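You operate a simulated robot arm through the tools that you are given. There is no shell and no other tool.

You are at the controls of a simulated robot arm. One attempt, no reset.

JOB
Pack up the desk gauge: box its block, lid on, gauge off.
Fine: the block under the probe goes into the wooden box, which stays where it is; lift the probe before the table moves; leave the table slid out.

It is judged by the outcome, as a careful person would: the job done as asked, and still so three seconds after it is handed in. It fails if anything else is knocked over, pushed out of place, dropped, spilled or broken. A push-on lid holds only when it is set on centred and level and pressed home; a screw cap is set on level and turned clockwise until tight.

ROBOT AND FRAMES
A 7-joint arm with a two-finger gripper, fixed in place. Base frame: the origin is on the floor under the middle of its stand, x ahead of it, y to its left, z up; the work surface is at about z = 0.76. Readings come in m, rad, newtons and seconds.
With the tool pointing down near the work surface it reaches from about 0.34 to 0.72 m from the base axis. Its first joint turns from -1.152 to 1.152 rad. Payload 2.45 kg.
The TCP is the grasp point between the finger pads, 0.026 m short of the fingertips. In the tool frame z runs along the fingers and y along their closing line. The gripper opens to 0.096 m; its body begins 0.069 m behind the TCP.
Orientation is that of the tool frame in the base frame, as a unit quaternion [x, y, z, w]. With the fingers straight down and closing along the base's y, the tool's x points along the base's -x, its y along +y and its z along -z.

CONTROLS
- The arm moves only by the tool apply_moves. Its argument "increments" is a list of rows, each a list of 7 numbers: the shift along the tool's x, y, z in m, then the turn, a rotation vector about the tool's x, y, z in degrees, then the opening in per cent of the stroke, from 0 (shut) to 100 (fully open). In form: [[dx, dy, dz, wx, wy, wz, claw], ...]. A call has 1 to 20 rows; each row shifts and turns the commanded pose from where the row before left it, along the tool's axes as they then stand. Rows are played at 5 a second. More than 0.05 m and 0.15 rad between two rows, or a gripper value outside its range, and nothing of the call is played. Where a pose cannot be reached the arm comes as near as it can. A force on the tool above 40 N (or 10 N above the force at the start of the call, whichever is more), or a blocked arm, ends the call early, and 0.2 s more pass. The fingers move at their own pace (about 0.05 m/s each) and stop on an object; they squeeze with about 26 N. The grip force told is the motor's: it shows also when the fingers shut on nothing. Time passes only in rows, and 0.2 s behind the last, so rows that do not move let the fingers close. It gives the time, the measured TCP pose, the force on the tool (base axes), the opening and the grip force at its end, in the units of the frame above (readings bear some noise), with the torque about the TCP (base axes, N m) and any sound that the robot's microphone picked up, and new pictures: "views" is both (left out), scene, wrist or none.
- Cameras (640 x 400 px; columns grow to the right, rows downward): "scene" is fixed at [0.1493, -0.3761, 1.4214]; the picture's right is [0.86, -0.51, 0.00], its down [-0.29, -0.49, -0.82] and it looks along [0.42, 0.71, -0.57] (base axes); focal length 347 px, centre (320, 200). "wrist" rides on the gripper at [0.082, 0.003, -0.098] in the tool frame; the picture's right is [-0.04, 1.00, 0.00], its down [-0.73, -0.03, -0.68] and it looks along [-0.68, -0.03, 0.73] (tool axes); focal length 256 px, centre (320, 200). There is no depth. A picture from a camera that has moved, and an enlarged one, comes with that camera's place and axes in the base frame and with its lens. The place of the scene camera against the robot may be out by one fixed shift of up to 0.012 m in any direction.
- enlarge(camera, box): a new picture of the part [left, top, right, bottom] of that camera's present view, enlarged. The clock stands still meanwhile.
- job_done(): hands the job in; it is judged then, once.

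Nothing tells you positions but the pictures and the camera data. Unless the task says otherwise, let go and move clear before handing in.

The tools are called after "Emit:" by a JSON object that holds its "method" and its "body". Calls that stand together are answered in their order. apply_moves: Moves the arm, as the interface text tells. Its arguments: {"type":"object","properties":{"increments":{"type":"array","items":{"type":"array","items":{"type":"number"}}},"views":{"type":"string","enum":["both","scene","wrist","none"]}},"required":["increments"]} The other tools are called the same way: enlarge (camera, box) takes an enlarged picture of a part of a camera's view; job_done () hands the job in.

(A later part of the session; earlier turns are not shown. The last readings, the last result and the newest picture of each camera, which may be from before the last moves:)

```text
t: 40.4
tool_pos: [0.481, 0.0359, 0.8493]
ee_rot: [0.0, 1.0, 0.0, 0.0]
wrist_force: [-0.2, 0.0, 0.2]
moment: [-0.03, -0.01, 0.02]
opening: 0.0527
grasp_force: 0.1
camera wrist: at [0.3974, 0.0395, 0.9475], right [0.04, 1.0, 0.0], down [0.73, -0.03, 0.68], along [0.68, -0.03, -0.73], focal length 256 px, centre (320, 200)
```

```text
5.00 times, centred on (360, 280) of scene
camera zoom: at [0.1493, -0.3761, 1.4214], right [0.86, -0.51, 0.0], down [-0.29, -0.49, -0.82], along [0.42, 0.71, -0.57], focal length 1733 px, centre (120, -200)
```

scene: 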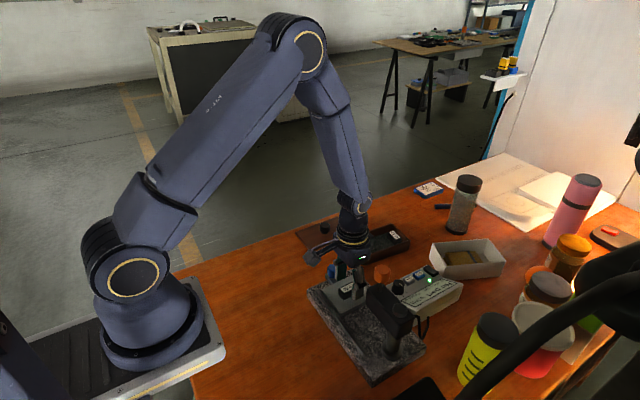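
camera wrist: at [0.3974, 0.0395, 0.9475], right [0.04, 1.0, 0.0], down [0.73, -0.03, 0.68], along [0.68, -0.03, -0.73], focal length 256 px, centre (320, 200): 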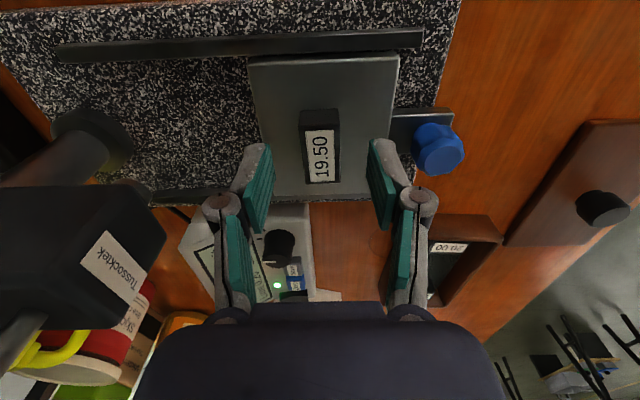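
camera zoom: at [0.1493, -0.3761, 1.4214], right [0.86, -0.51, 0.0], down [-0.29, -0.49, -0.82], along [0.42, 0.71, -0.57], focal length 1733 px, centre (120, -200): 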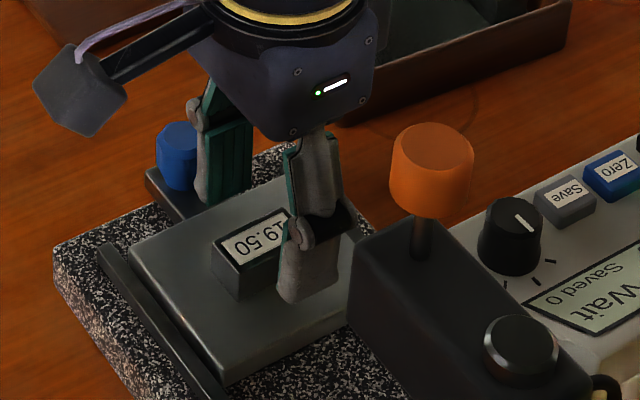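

Well aligned. I'll go down the last 17 mm and close on the block.

Emit:
{"method": "apply_moves", "body": {"increments": [[0, 0.0003, 0.009, 0, 0, 0, 55], [0, 0, 0.0085, 0, 0, 0, 55], [0, 0, 0, 0, 0, 0, 45], [0, 0, 0, 0, 0, 0, 30], [0, 0, 0, 0, 0, 0, 15], [0, 0, 0, 0, 0, 0, 0], [0, 0, 0, 0, 0, 0, 0]]}}

Emit:
{"method": "enlarge", "body": {"camera": "wrist", "box": [220, 80, 420, 280]}}

Emit:
{"method": "enlarge", "body": {"camera": "scene", "box": [310, 240, 410, 320]}}

```text
t: 42.0
tool_pos: [0.4777, 0.0353, 0.8314]
ee_rot: [0.0, 1.0, 0.0, 0.0]
wrist_force: [0.4, 0.4, -0.1]
moment: [0.01, 0.03, -0.01]
opening: 0.0214
grasp_force: 26.5
camera wrist: at [0.3964, 0.0395, 0.9297], right [0.04, 1.0, 0.0], down [0.73, -0.03, 0.68], along [0.68, -0.03, -0.73], focal length 256 px, centre (320, 200)
```

scene: 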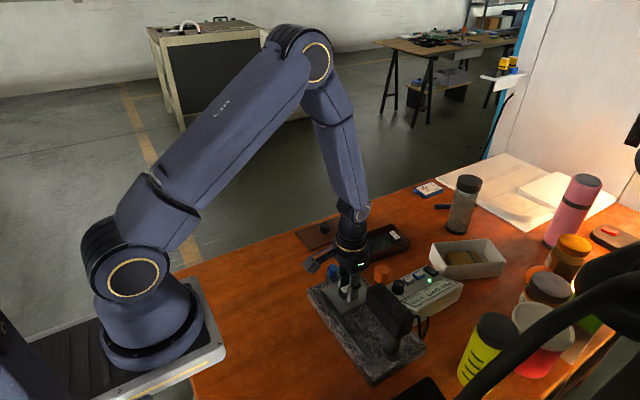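
wrist: 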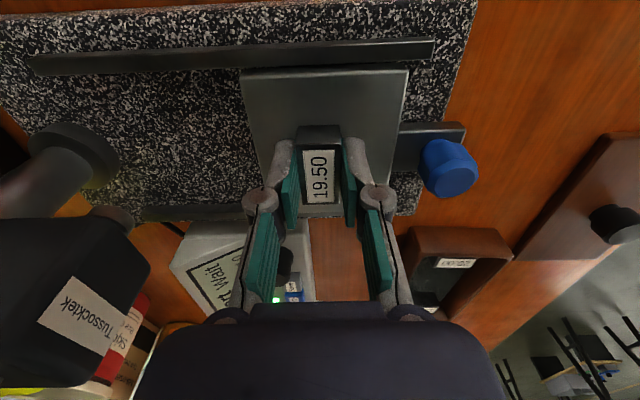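

```text
2.00 times, centred on (320, 180) of wrist
camera zoom: at [0.3964, 0.0395, 0.9297], right [0.04, 1.0, 0.0], down [0.73, -0.03, 0.68], along [0.68, -0.03, -0.73], focal length 512 px, centre (320, 240)
```

zoom: 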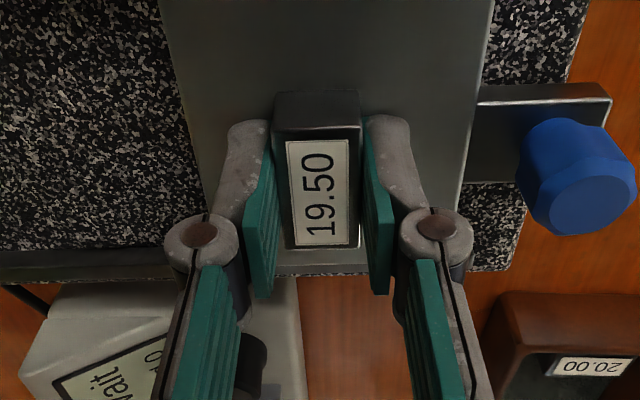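

```text
5.00 times, centred on (360, 280) of scene
camera zoom: at [0.1494, -0.3761, 1.4214], right [0.86, -0.51, 0.0], down [-0.29, -0.49, -0.82], along [0.42, 0.71, -0.57], focal length 1733 px, centre (120, -200)
```

zoom: 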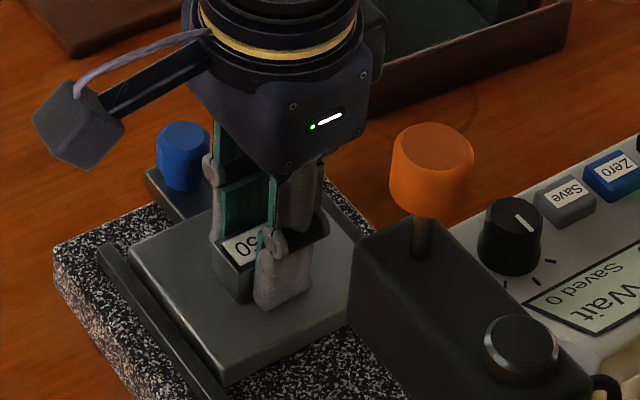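

The block is gripped across its 22 mm width. I'll lift it straight up.

Emit:
{"method": "apply_moves", "body": {"increments": [[0, 0, 0, 0, 0, 0, 0], [0, 0, -0.004, 0, 0, 0, 0], [0, 0, -0.01, 0, 0, 0, 0], [0, 0, -0.02, 0, 0, 0, 0], [0, 0, -0.03, 0, 0, 0, 0], [0, 0, -0.03, 0, 0, 0, 0], [0, 0, -0.03, 0, 0, 0, 0], [0, 0, 0, 0, 0, 0, 0]]}}

Emit:
{"method": "enlarge", "body": {"camera": "wrist", "box": [220, 80, 420, 280]}}

Emit:
{"method": "enlarge", "body": {"camera": "scene", "box": [310, 210, 430, 330]}}

```text
t: 43.8
tool_pos: [0.478, 0.0342, 0.9563]
ee_rot: [-0.001, 1.0, 0.0, 0.0]
wrist_force: [-0.4, 0.3, -1.9]
moment: [0.0, 0.03, 0.02]
opening: 0.0217
grasp_force: 26.0
camera wrist: at [0.3968, 0.0386, 1.0543], right [0.04, 1.0, 0.0], down [0.73, -0.03, 0.68], along [0.68, -0.03, -0.73], focal length 256 px, centre (320, 200)
```

scene: 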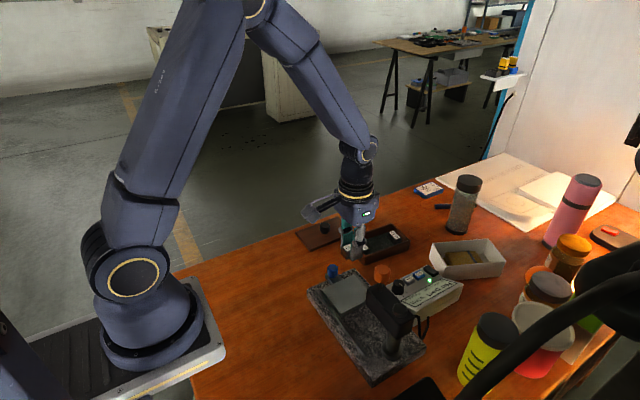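
wrist: 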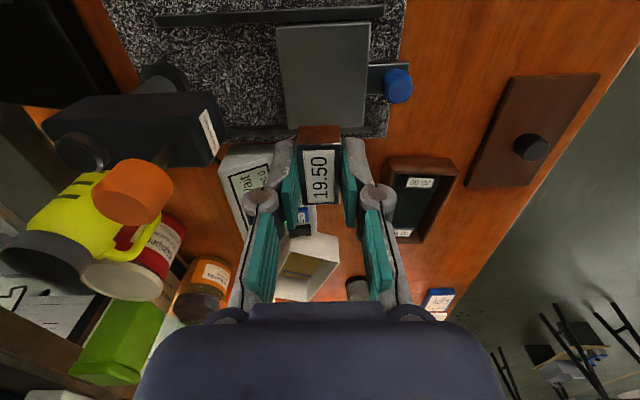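

```text
2.00 times, centred on (320, 180) of wrist
camera zoom: at [0.3968, 0.0386, 1.0543], right [0.04, 1.0, 0.0], down [0.73, -0.03, 0.68], along [0.68, -0.03, -0.73], focal length 512 px, centre (320, 240)
```

zoom: 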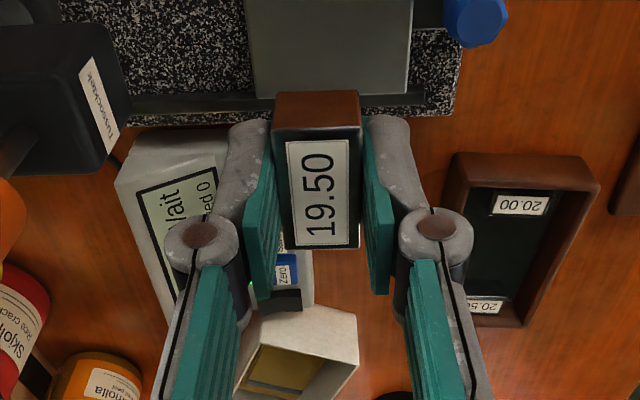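

```text
3.33 times, centred on (370, 270) of scene
camera zoom: at [0.1494, -0.3761, 1.4214], right [0.86, -0.51, 0.0], down [-0.29, -0.49, -0.82], along [0.42, 0.71, -0.57], focal length 1155 px, centre (153, -33)
```

zoom: 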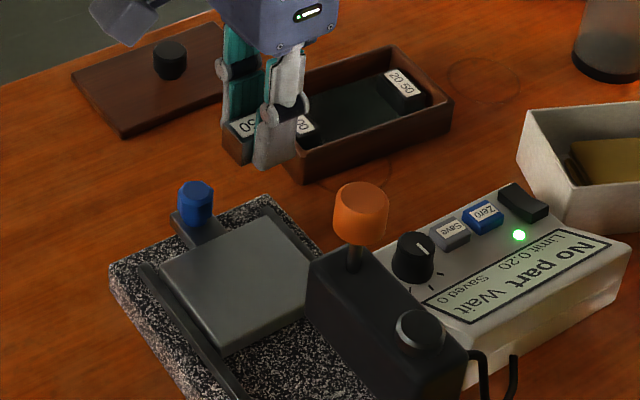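

The block is held securely. I'll zoom in on the box in this view to refine its rim and interior position.

Emit:
{"method": "enlarge", "body": {"camera": "wrist", "box": [370, 140, 470, 260]}}

Emit:
{"method": "enlarge", "body": {"camera": "scene", "box": [340, 205, 420, 275]}}

```text
3.33 times, centred on (420, 200) of wrist
camera zoom: at [0.3968, 0.0386, 1.0543], right [0.04, 1.0, 0.0], down [0.73, -0.03, 0.68], along [0.68, -0.03, -0.73], focal length 853 px, centre (-13, 200)
```

zoom: 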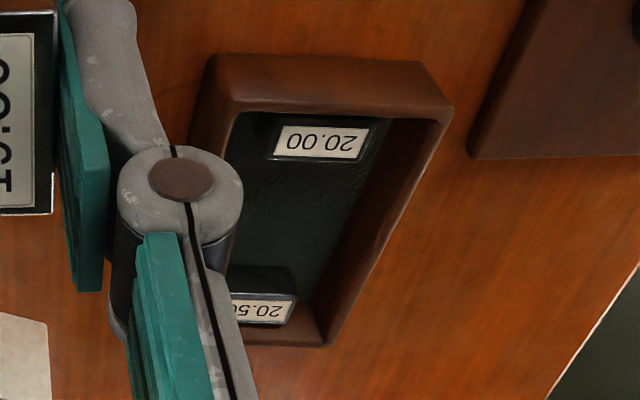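

```text
5.71 times, centred on (380, 240) of scene
camera zoom: at [0.1494, -0.3761, 1.4214], right [0.86, -0.51, 0.0], down [-0.29, -0.49, -0.82], along [0.42, 0.71, -0.57], focal length 1981 px, centre (-23, -29)
```

zoom: 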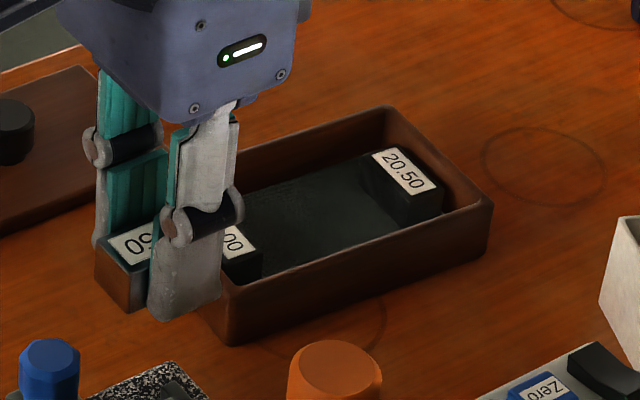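

The box is about 150 x 86 mm with its rim at z 0.79, centre (0.671, 0.158) and yaw about -4.4°. The free middle gap is about 80 mm along its length. I'll carry the block over the middle and rotate it about 94° so it lies across the box like the others.

Emit:
{"method": "apply_moves", "body": {"increments": [[-0.032, 0.0203, 0.0, 0, 0, 0, 0], [-0.032, 0.0203, 0.0, 0, 0, 0, 0], [-0.032, 0.0203, 0.005, 0, 0, 0, 0], [-0.032, 0.0203, 0.005, 0, 0, 0, 0], [-0.032, 0.0203, 0.005, 0, 0, 0, 0], [-0.032, 0.0203, 0.005, 0, 0, 0, 0], [0, 0, 0, 0, 0, 7.87, 0], [0, 0, 0, 0, 0, 7.87, 0], [0, 0, 0, 0, 0, 7.87, 0], [0, 0, 0, 0, 0, 7.87, 0], [0, 0, 0, 0, 0, 7.87, 0], [0, 0, 0, 0, 0, 7.87, 0], [0, 0, 0, 0, 0, 7.87, 0], [0, 0, 0, 0, 0, 7.87, 0], [0, 0, 0, 0, 0, 7.87, 0], [0, 0, 0, 0, 0, 7.87, 0], [0, 0, 0, 0, 0, 7.87, 0], [0, 0, 0, 0, 0, 7.87, 0], [0, 0, 0, 0, 0, 0, 0]]}}

Emit:
{"method": "enlarge", "body": {"camera": "wrist", "box": [220, 60, 420, 260]}}

Emit:
{"method": "enlarge", "body": {"camera": "scene", "box": [320, 170, 450, 290]}}

```text
t: 47.8
tool_pos: [0.6719, 0.1577, 0.9362]
ee_rot: [0.734, 0.679, 0.001, 0.0]
wrist_force: [0.0, 0.1, -2.1]
moment: [-0.02, 0.01, 0.01]
opening: 0.0213
grasp_force: 26.1
camera wrist: at [0.6801, 0.2388, 1.0344], right [0.99, -0.12, 0.0], down [-0.09, -0.73, 0.68], along [-0.08, -0.67, -0.73], focal length 256 px, centre (320, 200)
```

scene: 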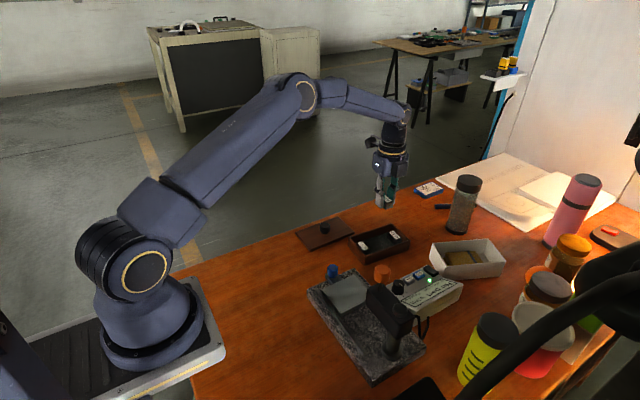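
wrist: 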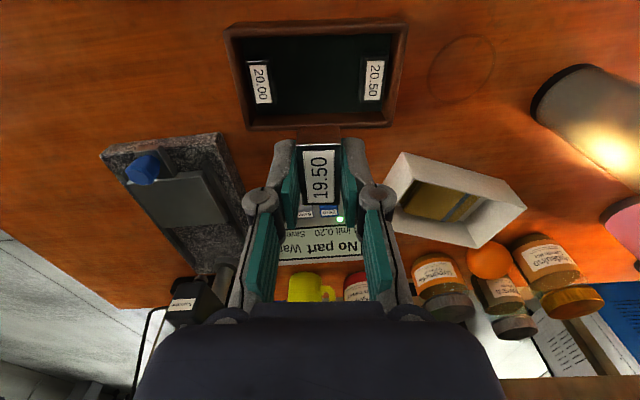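

```text
2.00 times, centred on (320, 160) of wrist
camera zoom: at [0.6801, 0.2388, 1.0344], right [0.99, -0.12, 0.0], down [-0.09, -0.73, 0.68], along [-0.08, -0.67, -0.73], focal length 512 px, centre (320, 280)
```

zoom: 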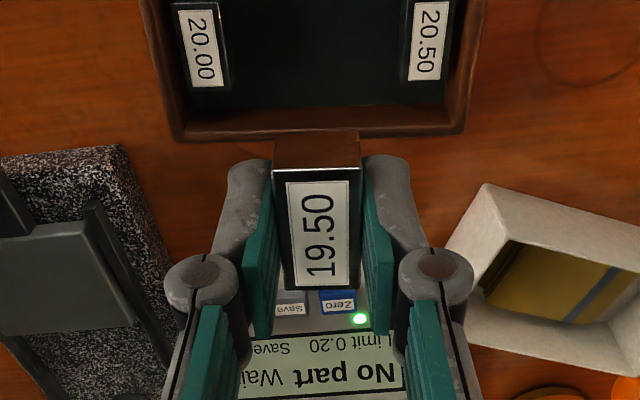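

```text
3.33 times, centred on (385, 230) of scene
camera zoom: at [0.1494, -0.3761, 1.4214], right [0.86, -0.51, 0.0], down [-0.29, -0.49, -0.82], along [0.42, 0.71, -0.57], focal length 1155 px, centre (103, 100)
```

zoom: 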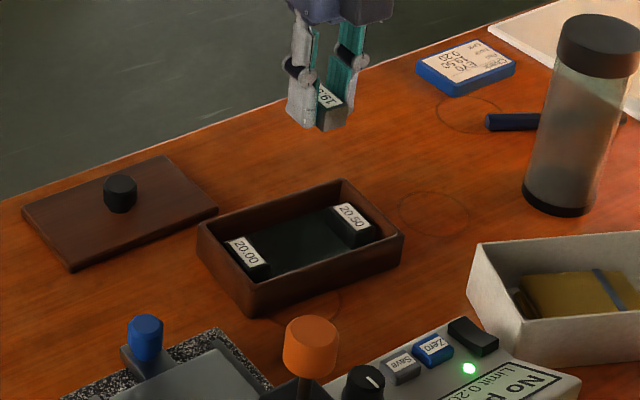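

I'll zoom in on the box in this view to confirm the drop-in point.

Emit:
{"method": "enlarge", "body": {"camera": "wrist", "box": [210, 0, 430, 150]}}

```text
2.67 times, centred on (320, 75) of wrist
camera zoom: at [0.6801, 0.2388, 1.0344], right [0.99, -0.12, 0.0], down [-0.09, -0.73, 0.68], along [-0.08, -0.67, -0.73], focal length 683 px, centre (320, 533)
```

zoom: 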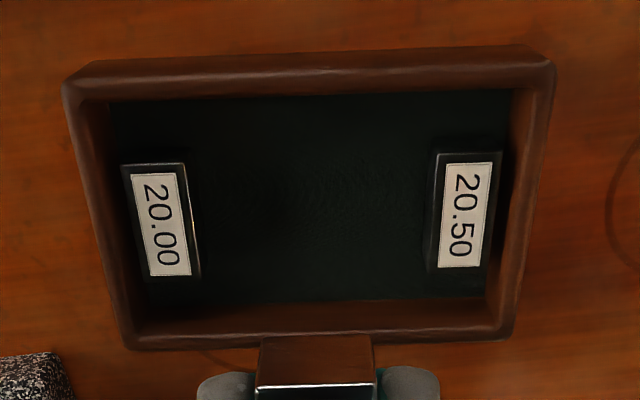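

In this view the box centre is (0.668, 0.158), with the middle clear. I'll shift 3 mm and lower the block to just inside the rim.

Emit:
{"method": "apply_moves", "body": {"increments": [[0.0003, -0.003, 0.025, 0, 0, 0, 0], [0, 0, 0.025, 0, 0, 0, 0], [0, 0, 0.025, 0, 0, 0, 0], [0, 0, 0.025, 0, 0, 0, 0], [0, 0, 0.015, 0, 0, 0, 0], [0, 0, 0, 0, 0, 0, 0]]}}

Emit:
{"method": "enlarge", "body": {"camera": "wrist", "box": [190, 30, 450, 260]}}

Emit:
{"method": "enlarge", "body": {"camera": "scene", "box": [330, 190, 430, 280]}}

```text
t: 49.2
tool_pos: [0.6675, 0.1592, 0.8223]
ee_rot: [0.735, 0.678, 0.0, 0.0]
wrist_force: [0.8, -0.2, -1.1]
moment: [-0.03, 0.0, -0.02]
opening: 0.0215
grasp_force: 25.6
camera wrist: at [0.6762, 0.24, 0.9204], right [0.99, -0.12, 0.0], down [-0.09, -0.73, 0.68], along [-0.08, -0.67, -0.73], focal length 256 px, centre (320, 200)
```

scene: 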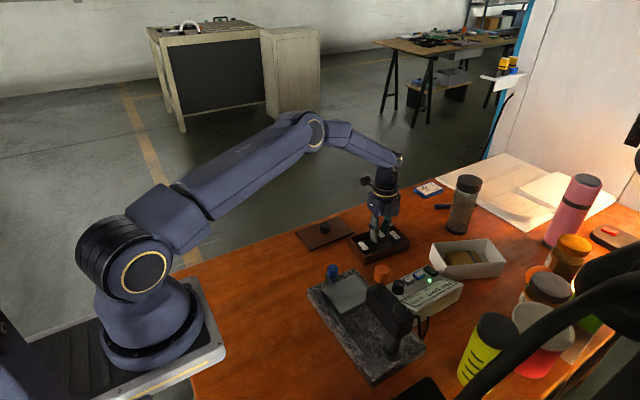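
wrist: 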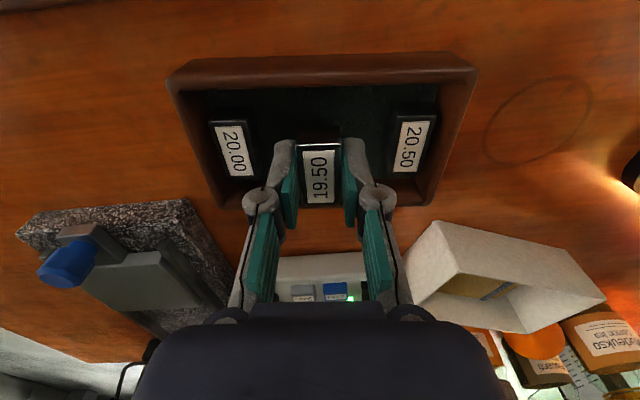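

```text
1.74 times, centred on (320, 145) of wrist
camera zoom: at [0.6762, 0.24, 0.9204], right [0.99, -0.12, 0.0], down [-0.09, -0.73, 0.68], along [-0.08, -0.67, -0.73], focal length 445 px, centre (320, 296)
```

zoom: 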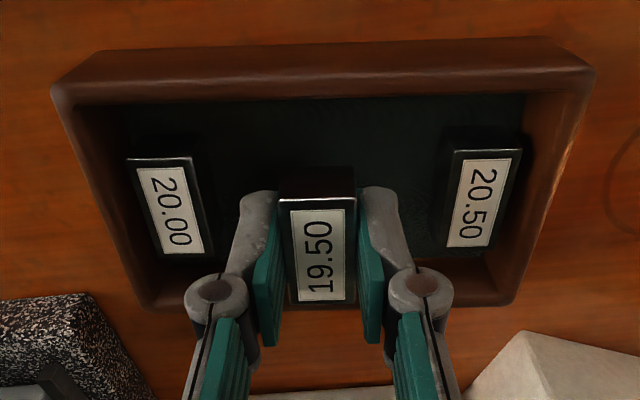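

```text
4.44 times, centred on (380, 235) of scene
camera zoom: at [0.1494, -0.3761, 1.4214], right [0.86, -0.51, 0.0], down [-0.29, -0.49, -0.82], along [0.42, 0.71, -0.57], focal length 1540 px, centre (53, 44)
```

zoom: 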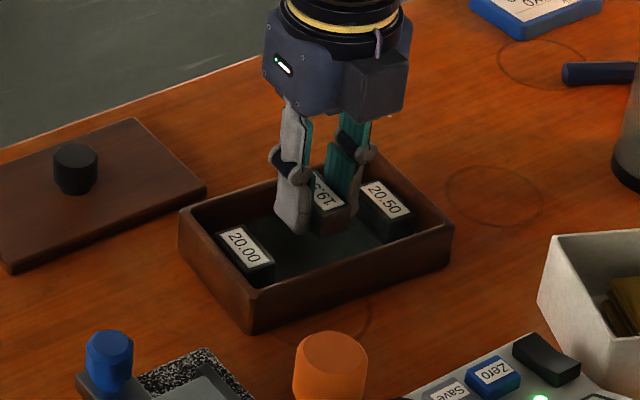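

Centred between the two other blocks. I'll lower further, then in small steps to the floor.

Emit:
{"method": "apply_moves", "body": {"increments": [[0, 0, 0.01, 0, 0, 0, 0], [0, 0, 0.01, 0, 0, 0, 0], [0, 0, 0.003, 0, 0, 0, 0], [0, 0, 0, 0, 0, 0, 0]], "views": "wrist"}}

Emit:
{"method": "enlarge", "body": {"camera": "wrist", "box": [190, 60, 450, 260]}}

Emit:
{"method": "enlarge", "body": {"camera": "scene", "box": [340, 200, 420, 270]}}

```text
t: 50.2
tool_pos: [0.6669, 0.158, 0.7978]
ee_rot: [0.734, 0.679, 0.0, 0.0]
wrist_force: [-0.3, 0.0, -1.3]
moment: [0.02, 0.01, 0.03]
opening: 0.0218
grasp_force: 26.1
camera wrist: at [0.676, 0.24, 0.8969], right [0.99, -0.12, 0.0], down [-0.09, -0.73, 0.68], along [-0.08, -0.67, -0.73], focal length 256 px, centre (320, 200)
```

wrist: 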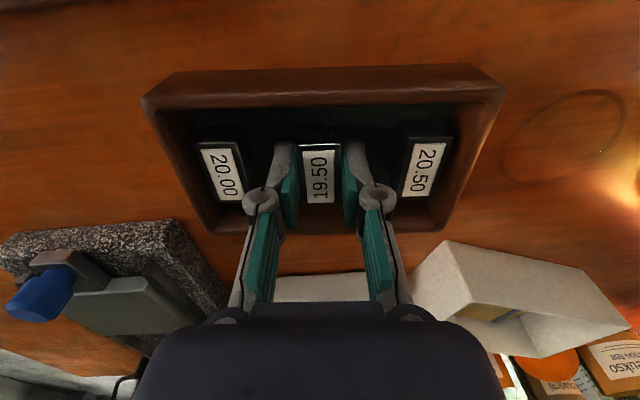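

```text
2.00 times, centred on (320, 160) of wrist
camera zoom: at [0.676, 0.24, 0.8969], right [0.99, -0.12, 0.0], down [-0.09, -0.73, 0.68], along [-0.08, -0.67, -0.73], focal length 512 px, centre (320, 280)
```

zoom: 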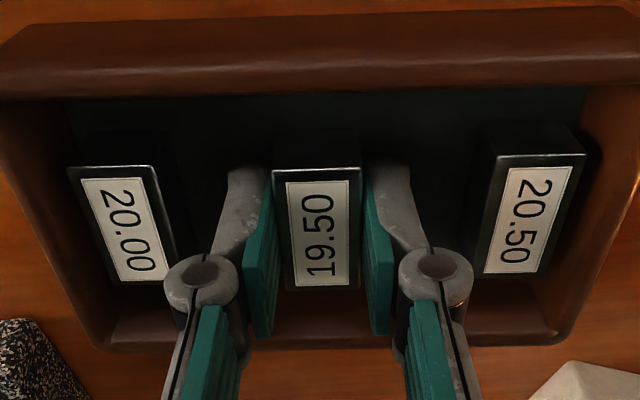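

```text
5.71 times, centred on (380, 235) of scene
camera zoom: at [0.1494, -0.3761, 1.4214], right [0.86, -0.51, 0.0], down [-0.29, -0.49, -0.82], along [0.42, 0.71, -0.57], focal length 1981 px, centre (-23, 0)
```

zoom: 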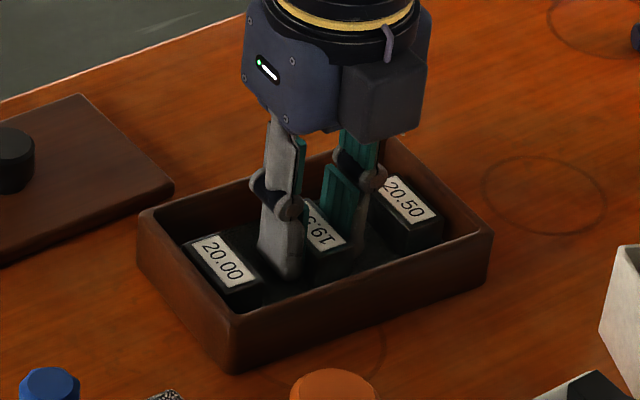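

Nearly at the floor. I'll lower in 1 mm steps watching for contact.

Emit:
{"method": "apply_moves", "body": {"increments": [[0, 0, 0.001, 0, 0, 0, 0], [0, 0, 0.001, 0, 0, 0, 0], [0, 0, 0, 0, 0, 0, 0]], "views": "none"}}

```text
t: 51.0
tool_pos: [0.6672, 0.1593, 0.7967]
ee_rot: [0.734, 0.679, 0.0, -0.001]
wrist_force: [-0.4, -0.2, -2.4]
moment: [0.0, 0.02, 0.0]
opening: 0.0215
grasp_force: 25.8
```

Still no contact. Continuing in 1 mm steps.

Emit:
{"method": "apply_moves", "body": {"increments": [[0, 0, 0.001, 0, 0, 0, 0], [0, 0, 0.001, 0, 0, 0, 0], [0, 0, 0, 0, 0, 0, 0]], "views": "none"}}

```text
t: 51.8
tool_pos: [0.6677, 0.1567, 0.7951]
ee_rot: [0.734, 0.679, 0.001, 0.001]
wrist_force: [-1.4, 0.7, 5.0]
moment: [-0.02, 0.06, 0.04]
opening: 0.0216
grasp_force: 26.0
```

Contact with the floor (+5 N). I'll open the fingers a little to release the block.

Emit:
{"method": "apply_moves", "body": {"increments": [[0, 0, -0.0003, 0, 0, 0, 24], [0, 0, 0, 0, 0, 0, 28], [0, 0, 0, 0, 0, 0, 33], [0, 0, 0, 0, 0, 0, 33]], "views": "wrist"}}

Emit:
{"method": "enlarge", "body": {"camera": "wrist", "box": [190, 60, 450, 260]}}

```text
t: 52.8
tool_pos: [0.6666, 0.158, 0.7939]
ee_rot: [0.734, 0.68, 0.0, 0.0]
wrist_force: [0.2, 0.0, 0.1]
moment: [0.01, -0.03, -0.01]
opening: 0.0318
grasp_force: 0.1
camera wrist: at [0.6761, 0.2391, 0.8932], right [0.99, -0.12, 0.0], down [-0.09, -0.73, 0.68], along [-0.08, -0.67, -0.73], focal length 256 px, centre (320, 200)
```

wrist: 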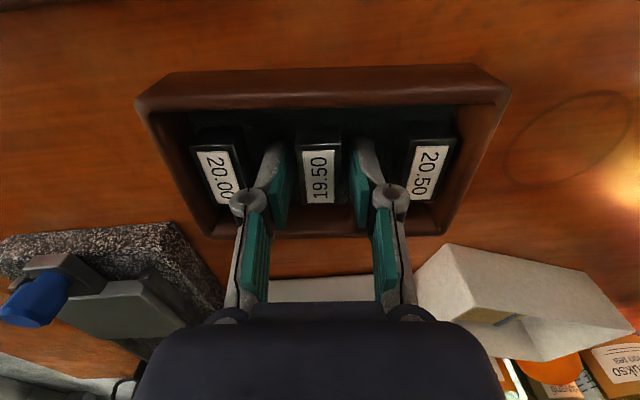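

```text
2.00 times, centred on (320, 160) of wrist
camera zoom: at [0.6761, 0.2391, 0.8932], right [0.99, -0.12, 0.0], down [-0.09, -0.73, 0.68], along [-0.08, -0.67, -0.73], focal length 512 px, centre (320, 280)
```

zoom: 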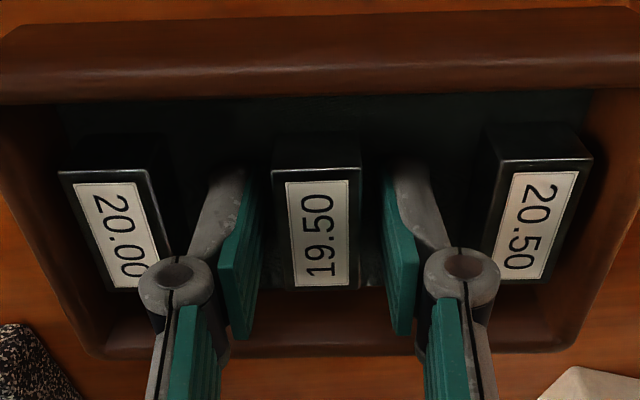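

The block is released and sitting flat in the middle of the box. I'll rise straight up and turn back to look at the lid.

Emit:
{"method": "apply_moves", "body": {"increments": [[0, 0, -0.008, 0, 0, 0, 33], [0, 0, -0.015, 0, 0, 0, 33], [0, 0, -0.025, 0, 0, 0, 33], [0, 0, -0.03, 0, 0, 0, 33], [0, 0, -0.04, 0, 0, 0, 60], [0, 0, -0.04, 0, 0, 0, 80], [0, 0, 0, 0, 0, -7.87, 80], [0, 0, 0, 0, 0, -7.87, 80], [0, 0, 0, 0, 0, -7.87, 80], [0, 0, 0, 0, 0, -7.87, 80], [0, 0, 0, 0, 0, -7.87, 80], [0, 0, 0, 0, 0, -7.87, 80], [0, 0, 0, 0, 0, -7.87, 80], [0, 0, 0, 0, 0, -7.87, 80], [0, 0, 0, 0, 0, -7.87, 80], [0, 0, 0, 0, 0, -7.87, 80], [0, 0, 0, 0, 0, -7.87, 80], [0, 0, 0, 0, 0, -7.87, 80], [0, 0, 0, 0, 0, 0, 80]]}}

Emit:
{"method": "enlarge", "body": {"camera": "scene", "box": [280, 190, 430, 290]}}

```text
t: 56.8
tool_pos: [0.6677, 0.1565, 0.9528]
ee_rot: [-0.001, 1.0, 0.0, 0.0]
wrist_force: [0.2, 0.2, -0.3]
moment: [0.01, 0.0, 0.0]
opening: 0.0768
grasp_force: 0.0
camera wrist: at [0.5853, 0.1611, 1.0507], right [0.04, 1.0, 0.0], down [0.73, -0.03, 0.68], along [0.68, -0.03, -0.73], focal length 256 px, centre (320, 200)
```

scene: 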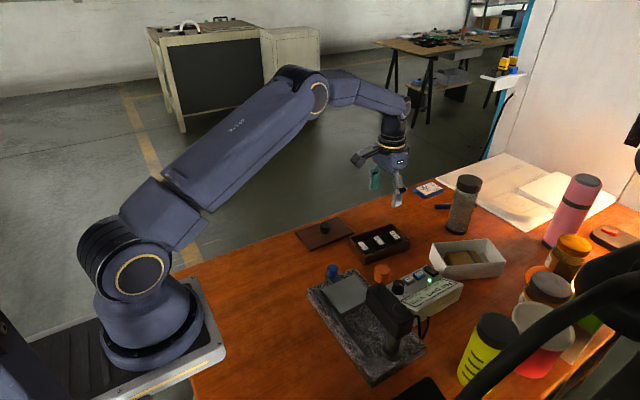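
wrist: 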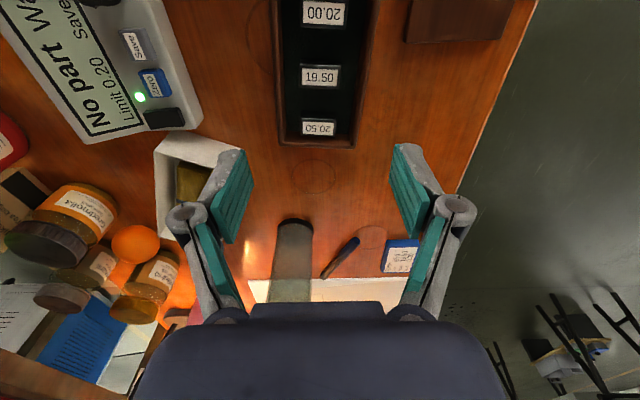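

```text
4.00 times, centred on (355, 240) of scene
camera zoom: at [0.1493, -0.3761, 1.4214], right [0.86, -0.51, 0.0], down [-0.29, -0.49, -0.82], along [0.42, 0.71, -0.57], focal length 1386 px, centre (180, 40)
```

zoom: 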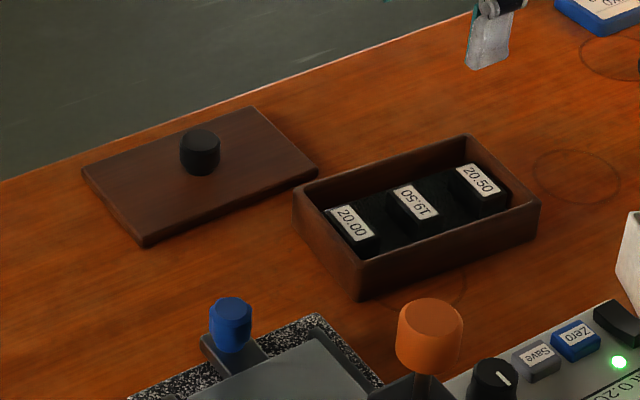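

All three blocks sit in the box. Now I'll move to view the lid from behind and above.

Emit:
{"method": "apply_moves", "body": {"increments": [[0.0296, 0.0174, -0.0067, 0, 0, 0, 80], [0.0296, 0.0174, -0.0067, 0, 0, 0, 80], [0.0296, 0.0174, -0.0067, 0, 0, 0, 80], [0.0296, 0.0174, -0.0067, 0, 0, 0, 80], [0.0296, 0.0174, -0.0067, 0, 0, 0, 80], [0.0296, 0.0174, -0.0067, 0, 0, 0, 80], [0.0296, 0.0174, -0.0067, 0, 0, 0, 80], [0, 0, 0, 0, 0, 0, 80]]}}

Emit:
{"method": "enlarge", "body": {"camera": "wrist", "box": [220, 90, 420, 250]}}

```text
t: 58.6
tool_pos: [0.4582, 0.2786, 1.0003]
ee_rot: [0.0, 1.0, -0.001, 0.0]
wrist_force: [0.6, 1.0, 0.3]
moment: [0.01, 0.02, 0.02]
opening: 0.0768
grasp_force: 0.1
camera wrist: at [0.3755, 0.2828, 1.0978], right [0.04, 1.0, 0.0], down [0.73, -0.03, 0.68], along [0.68, -0.03, -0.73], focal length 256 px, centre (320, 200)
```

scene: 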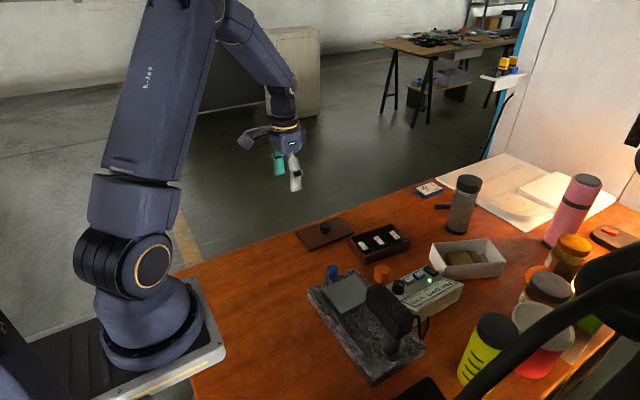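
wrist: 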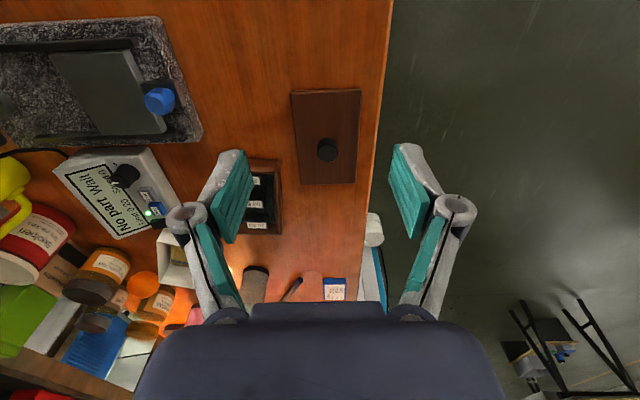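

```text
2.50 times, centred on (320, 170) of wrist
camera zoom: at [0.3755, 0.2828, 1.0978], right [0.04, 1.0, 0.0], down [0.73, -0.03, 0.68], along [0.68, -0.03, -0.73], focal length 640 px, centre (320, 275)
```

zoom: 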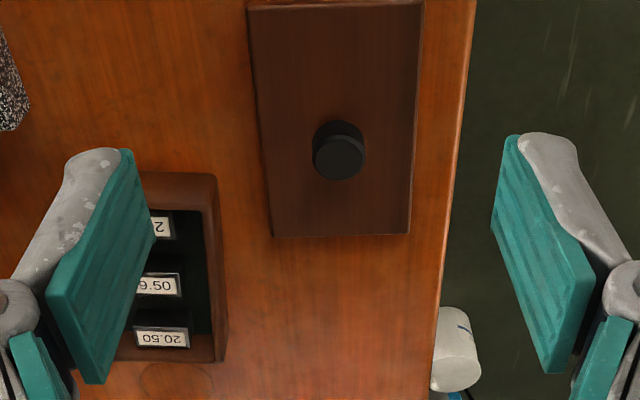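

The lid is about 148 x 89 mm, centred near (0.571, 0.285), with a 30 mm round knob in the middle. I'll zoom in on its edge to judge thickness.

Emit:
{"method": "enlarge", "body": {"camera": "scene", "box": [290, 210, 370, 260]}}

Emit:
{"method": "enlarge", "body": {"camera": "wrist", "box": [280, 80, 380, 200]}}

```text
8.00 times, centred on (330, 235) of scene
camera zoom: at [0.1493, -0.3761, 1.4214], right [0.86, -0.51, 0.0], down [-0.29, -0.49, -0.82], along [0.42, 0.71, -0.57], focal length 2773 px, centre (240, -80)
```

zoom: 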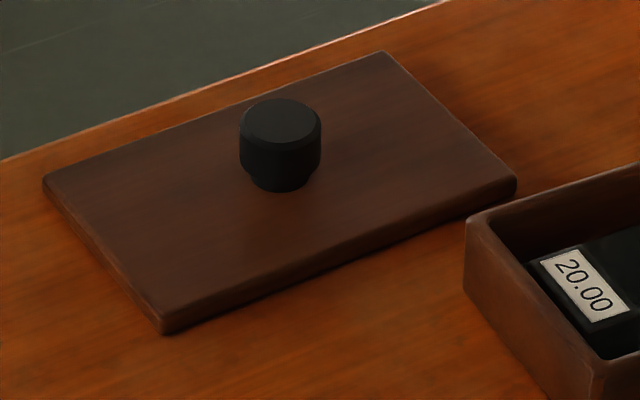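

```text
3.33 times, centred on (330, 140) of wrist
camera zoom: at [0.3755, 0.2828, 1.0978], right [0.04, 1.0, 0.0], down [0.73, -0.03, 0.68], along [0.68, -0.03, -0.73], focal length 853 px, centre (287, 400)
```

zoom: 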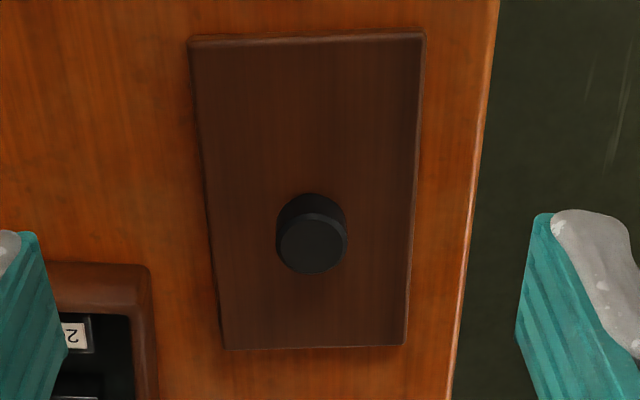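

The lid is a roughly 8 mm plate with a flanged black knob (top at about z 0.793). I'll move over the knob and check alignment.

Emit:
{"method": "apply_moves", "body": {"increments": [[-0.0226, 0.001, 0.012, 0, 0, 0, 70], [-0.0226, 0.001, 0.024, 0, 0, 0, 65], [-0.0226, 0.001, 0.024, 0, 0, 0, 65], [-0.0226, 0.001, 0.024, 0, 0, 0, 65], [-0.0226, 0.001, 0.024, 0, 0, 0, 65], [0, 0, 0.012, 0, 0, 0, 65], [0, 0, 0, 0, 0, 0, 65]]}}

Emit:
{"method": "enlarge", "body": {"camera": "wrist", "box": [220, 60, 420, 260]}}

Emit:
{"method": "enlarge", "body": {"camera": "scene", "box": [280, 170, 380, 270]}}

```text
t: 60.2
tool_pos: [0.5737, 0.2847, 0.8799]
ee_rot: [0.001, 1.0, 0.0, 0.0]
wrist_force: [1.4, -0.1, 0.1]
moment: [0.02, -0.02, -0.01]
opening: 0.0624
grasp_force: 0.0
camera wrist: at [0.491, 0.2872, 0.9788], right [0.04, 1.0, 0.0], down [0.73, -0.03, 0.68], along [0.68, -0.03, -0.73], focal length 256 px, centre (320, 200)
```

scene: 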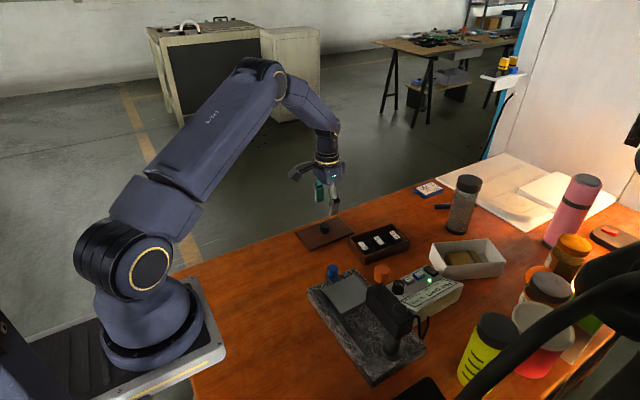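
wrist: 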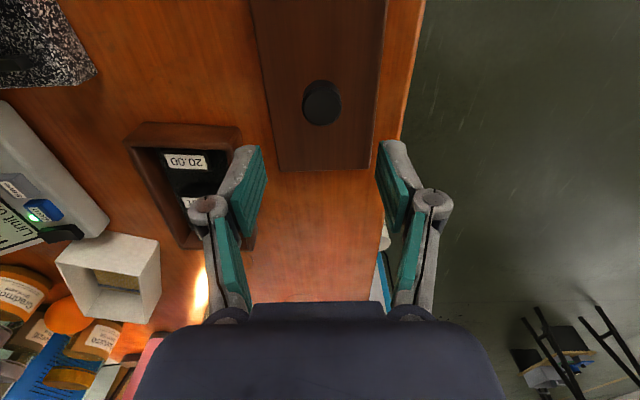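

```text
2.00 times, centred on (320, 160) of wrist
camera zoom: at [0.491, 0.2872, 0.9788], right [0.04, 1.0, 0.0], down [0.73, -0.03, 0.68], along [0.68, -0.03, -0.73], focal length 512 px, centre (320, 280)
```

zoom: 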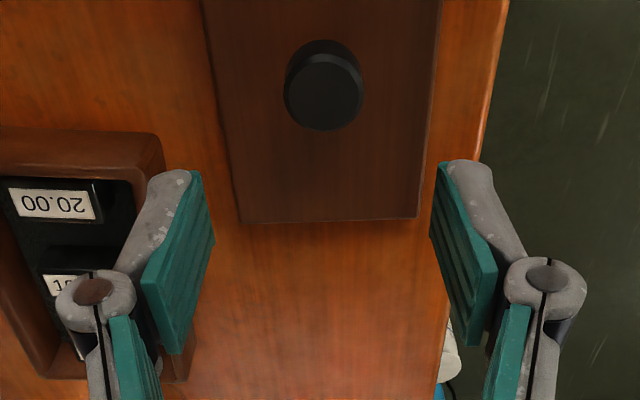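

```text
4.00 times, centred on (330, 220) of scene
camera zoom: at [0.1493, -0.3761, 1.4214], right [0.86, -0.51, 0.0], down [-0.29, -0.49, -0.82], along [0.42, 0.71, -0.57], focal length 1386 px, centre (280, 120)
```

zoom: 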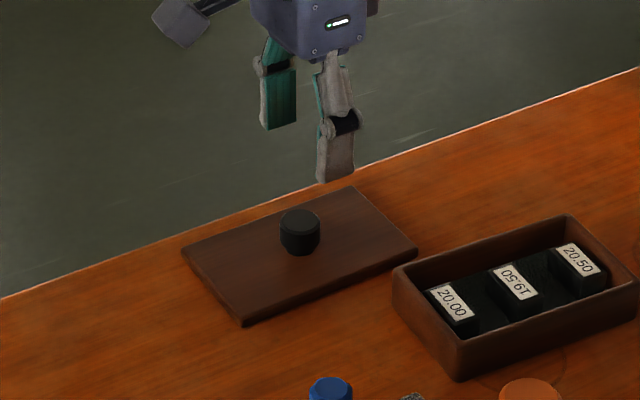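

The knob is at about (0.569, 0.285), with its top at 0.793–0.80. I'll descend to grip its wide upper part and check before closing.

Emit:
{"method": "apply_moves", "body": {"increments": [[0.0035, 0.0005, 0.019, 0, 0, 0, 65], [0, 0, 0.019, 0, 0, 0, 65], [0, 0, 0.019, 0, 0, 0, 65], [0, 0, 0.0185, 0, 0, 0, 65], [0, 0, 0, 0, 0, 0, 65]]}}

Emit:
{"method": "enlarge", "body": {"camera": "wrist", "box": [220, 80, 420, 280]}}

Emit:
{"method": "enlarge", "body": {"camera": "scene", "box": [290, 190, 370, 260]}}

```text
t: 61.4
tool_pos: [0.5681, 0.2839, 0.8035]
ee_rot: [0.001, 1.0, 0.001, -0.001]
wrist_force: [-0.3, -0.6, -0.1]
moment: [0.01, 0.0, 0.03]
opening: 0.0624
grasp_force: 0.0
camera wrist: at [0.4867, 0.2874, 0.9017], right [0.04, 1.0, 0.0], down [0.73, -0.03, 0.68], along [0.68, -0.03, -0.73], focal length 256 px, centre (320, 200)
```

scene: 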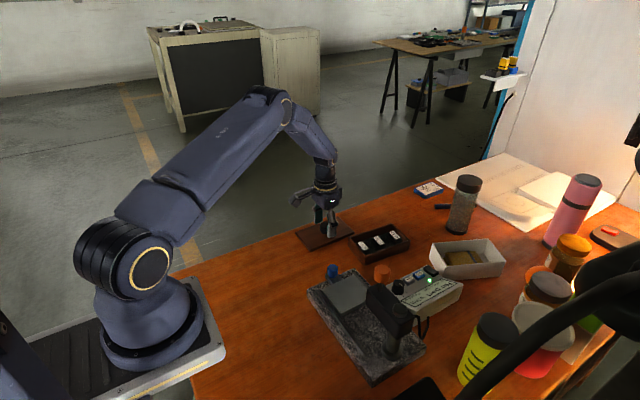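
wrist: 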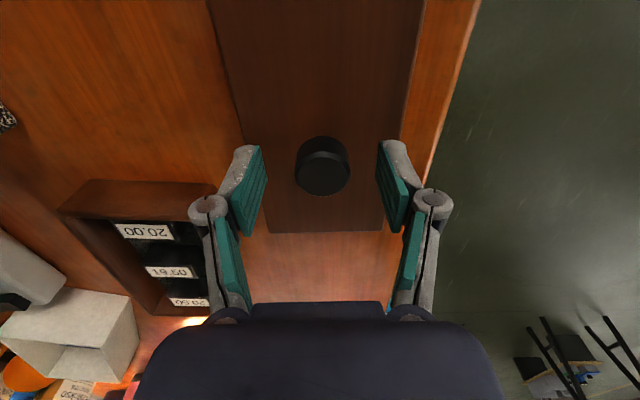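

```text
2.00 times, centred on (320, 180) of wrist
camera zoom: at [0.4867, 0.2874, 0.9017], right [0.04, 1.0, 0.0], down [0.73, -0.03, 0.68], along [0.68, -0.03, -0.73], focal length 512 px, centre (320, 240)
```

zoom: 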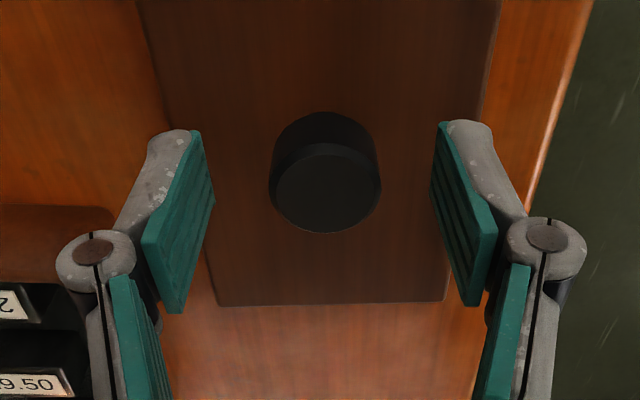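

```text
5.71 times, centred on (330, 225) of scene
camera zoom: at [0.1493, -0.3761, 1.4214], right [0.86, -0.51, 0.0], down [-0.29, -0.49, -0.82], along [0.42, 0.71, -0.57], focal length 1981 px, centre (263, 57)
```

zoom: 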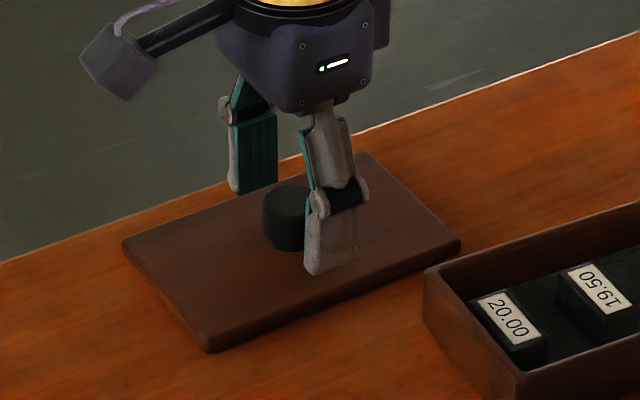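

The knob is centred between the pads. Closing on it.

Emit:
{"method": "apply_moves", "body": {"increments": [[0, 0.0005, 0, 0, 0, 0, 50], [0, 0, 0, 0, 0, 0, 35], [0, 0, 0, 0, 0, 0, 20], [0, 0, 0, 0, 0, 0, 0], [0, 0, 0, 0, 0, 0, 0], [0, 0, 0, 0, 0, 0, 0]], "views": "wrist"}}

Emit:
{"method": "enlarge", "body": {"camera": "wrist", "box": [220, 80, 420, 280]}}

```text
t: 62.8
tool_pos: [0.5692, 0.2846, 0.8043]
ee_rot: [0.001, 1.0, 0.0, 0.0]
wrist_force: [-0.9, 1.3, 0.5]
moment: [0.04, -0.08, 0.0]
opening: 0.0292
grasp_force: 26.1
camera wrist: at [0.4869, 0.2882, 0.902], right [0.04, 1.0, 0.0], down [0.73, -0.03, 0.68], along [0.68, -0.03, -0.73], focal length 256 px, centre (320, 200)
```

wrist: 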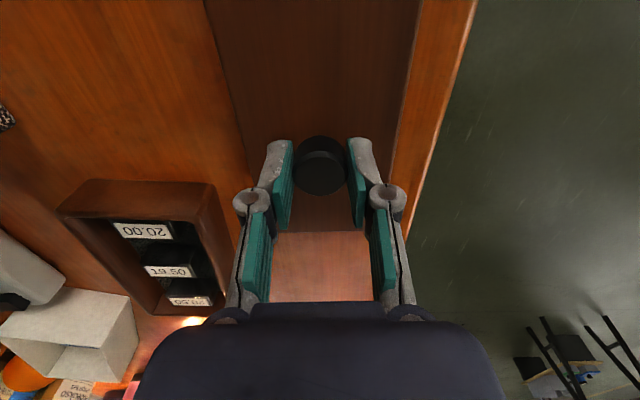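

```text
2.00 times, centred on (320, 180) of wrist
camera zoom: at [0.4869, 0.2882, 0.902], right [0.04, 1.0, 0.0], down [0.73, -0.03, 0.68], along [0.68, -0.03, -0.73], focal length 512 px, centre (320, 240)
```

zoom: 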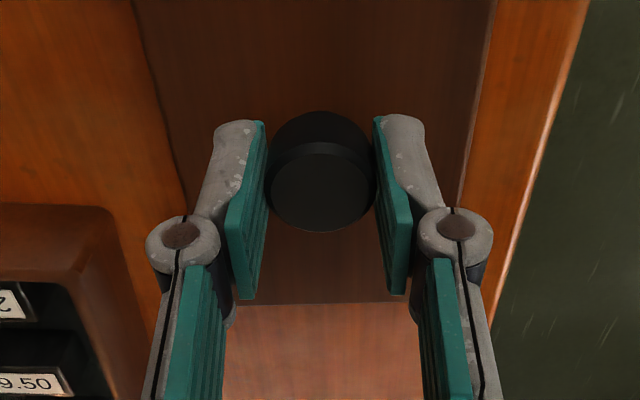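

The knob is gripped at 29 mm. I'll lift the lid slowly.

Emit:
{"method": "apply_moves", "body": {"increments": [[0, 0, 0, 0, 0, 0, 0], [0, 0, -0.003, 0, 0, 0, 0], [0, 0, -0.006, 0, 0, 0, 0], [0, 0, -0.01, 0, 0, 0, 0], [0, 0, -0.015, 0, 0, 0, 0], [0, 0, -0.02, 0, 0, 0, 0], [0, 0, -0.02, 0, 0, 0, 0], [0, 0, 0, 0, 0, 0, 0]]}}

Emit:
{"method": "enlarge", "body": {"camera": "wrist", "box": [180, 20, 460, 280]}}

Emit:
{"method": "enlarge", "body": {"camera": "scene", "box": [280, 160, 380, 260]}}

```text
t: 64.6
tool_pos: [0.5697, 0.2876, 0.8773]
ee_rot: [0.0, 1.0, 0.001, 0.001]
wrist_force: [0.3, -0.1, -1.2]
moment: [0.0, -0.02, -0.03]
opening: 0.0292
grasp_force: 25.8
camera wrist: at [0.4877, 0.2909, 0.9749], right [0.04, 1.0, 0.0], down [0.73, -0.03, 0.68], along [0.68, -0.03, -0.73], focal length 256 px, centre (320, 200)
```

scene: 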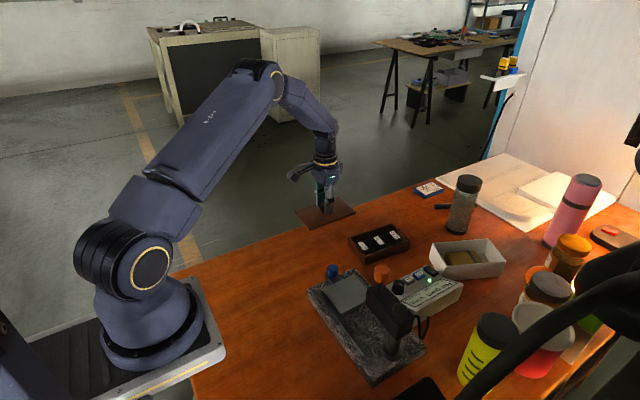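
wrist: 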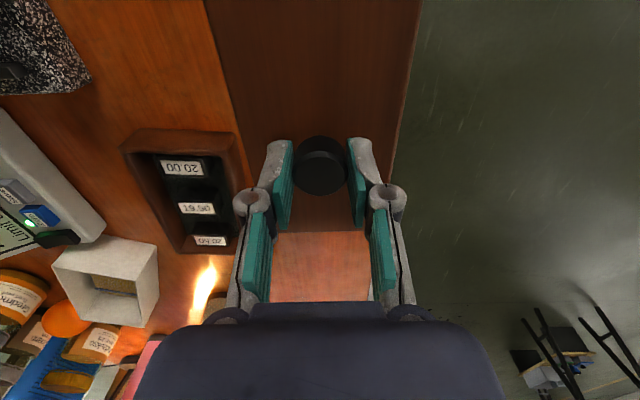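

```text
1.54 times, centred on (320, 150) of wrist
camera zoom: at [0.4877, 0.2909, 0.9749], right [0.04, 1.0, 0.0], down [0.73, -0.03, 0.68], along [0.68, -0.03, -0.73], focal length 394 px, centre (320, 277)
```

zoom: 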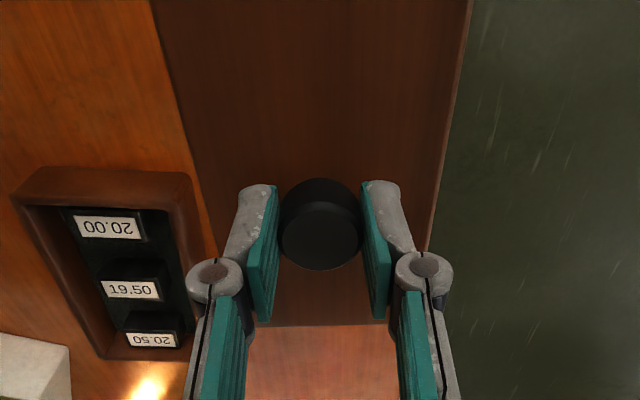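

```text
4.00 times, centred on (330, 210) of scene
camera zoom: at [0.1494, -0.3761, 1.4214], right [0.86, -0.51, 0.0], down [-0.29, -0.49, -0.82], along [0.42, 0.71, -0.57], focal length 1386 px, centre (280, 160)
```

zoom: 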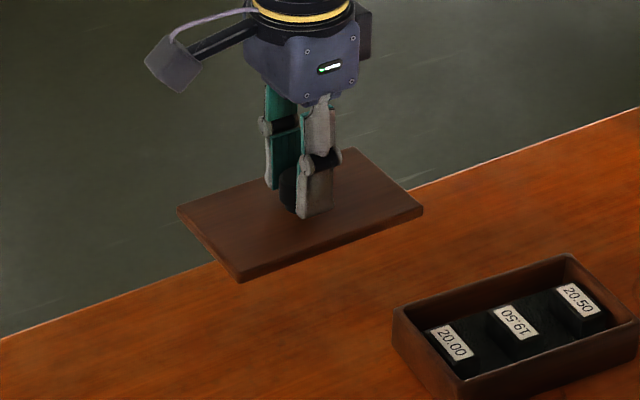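

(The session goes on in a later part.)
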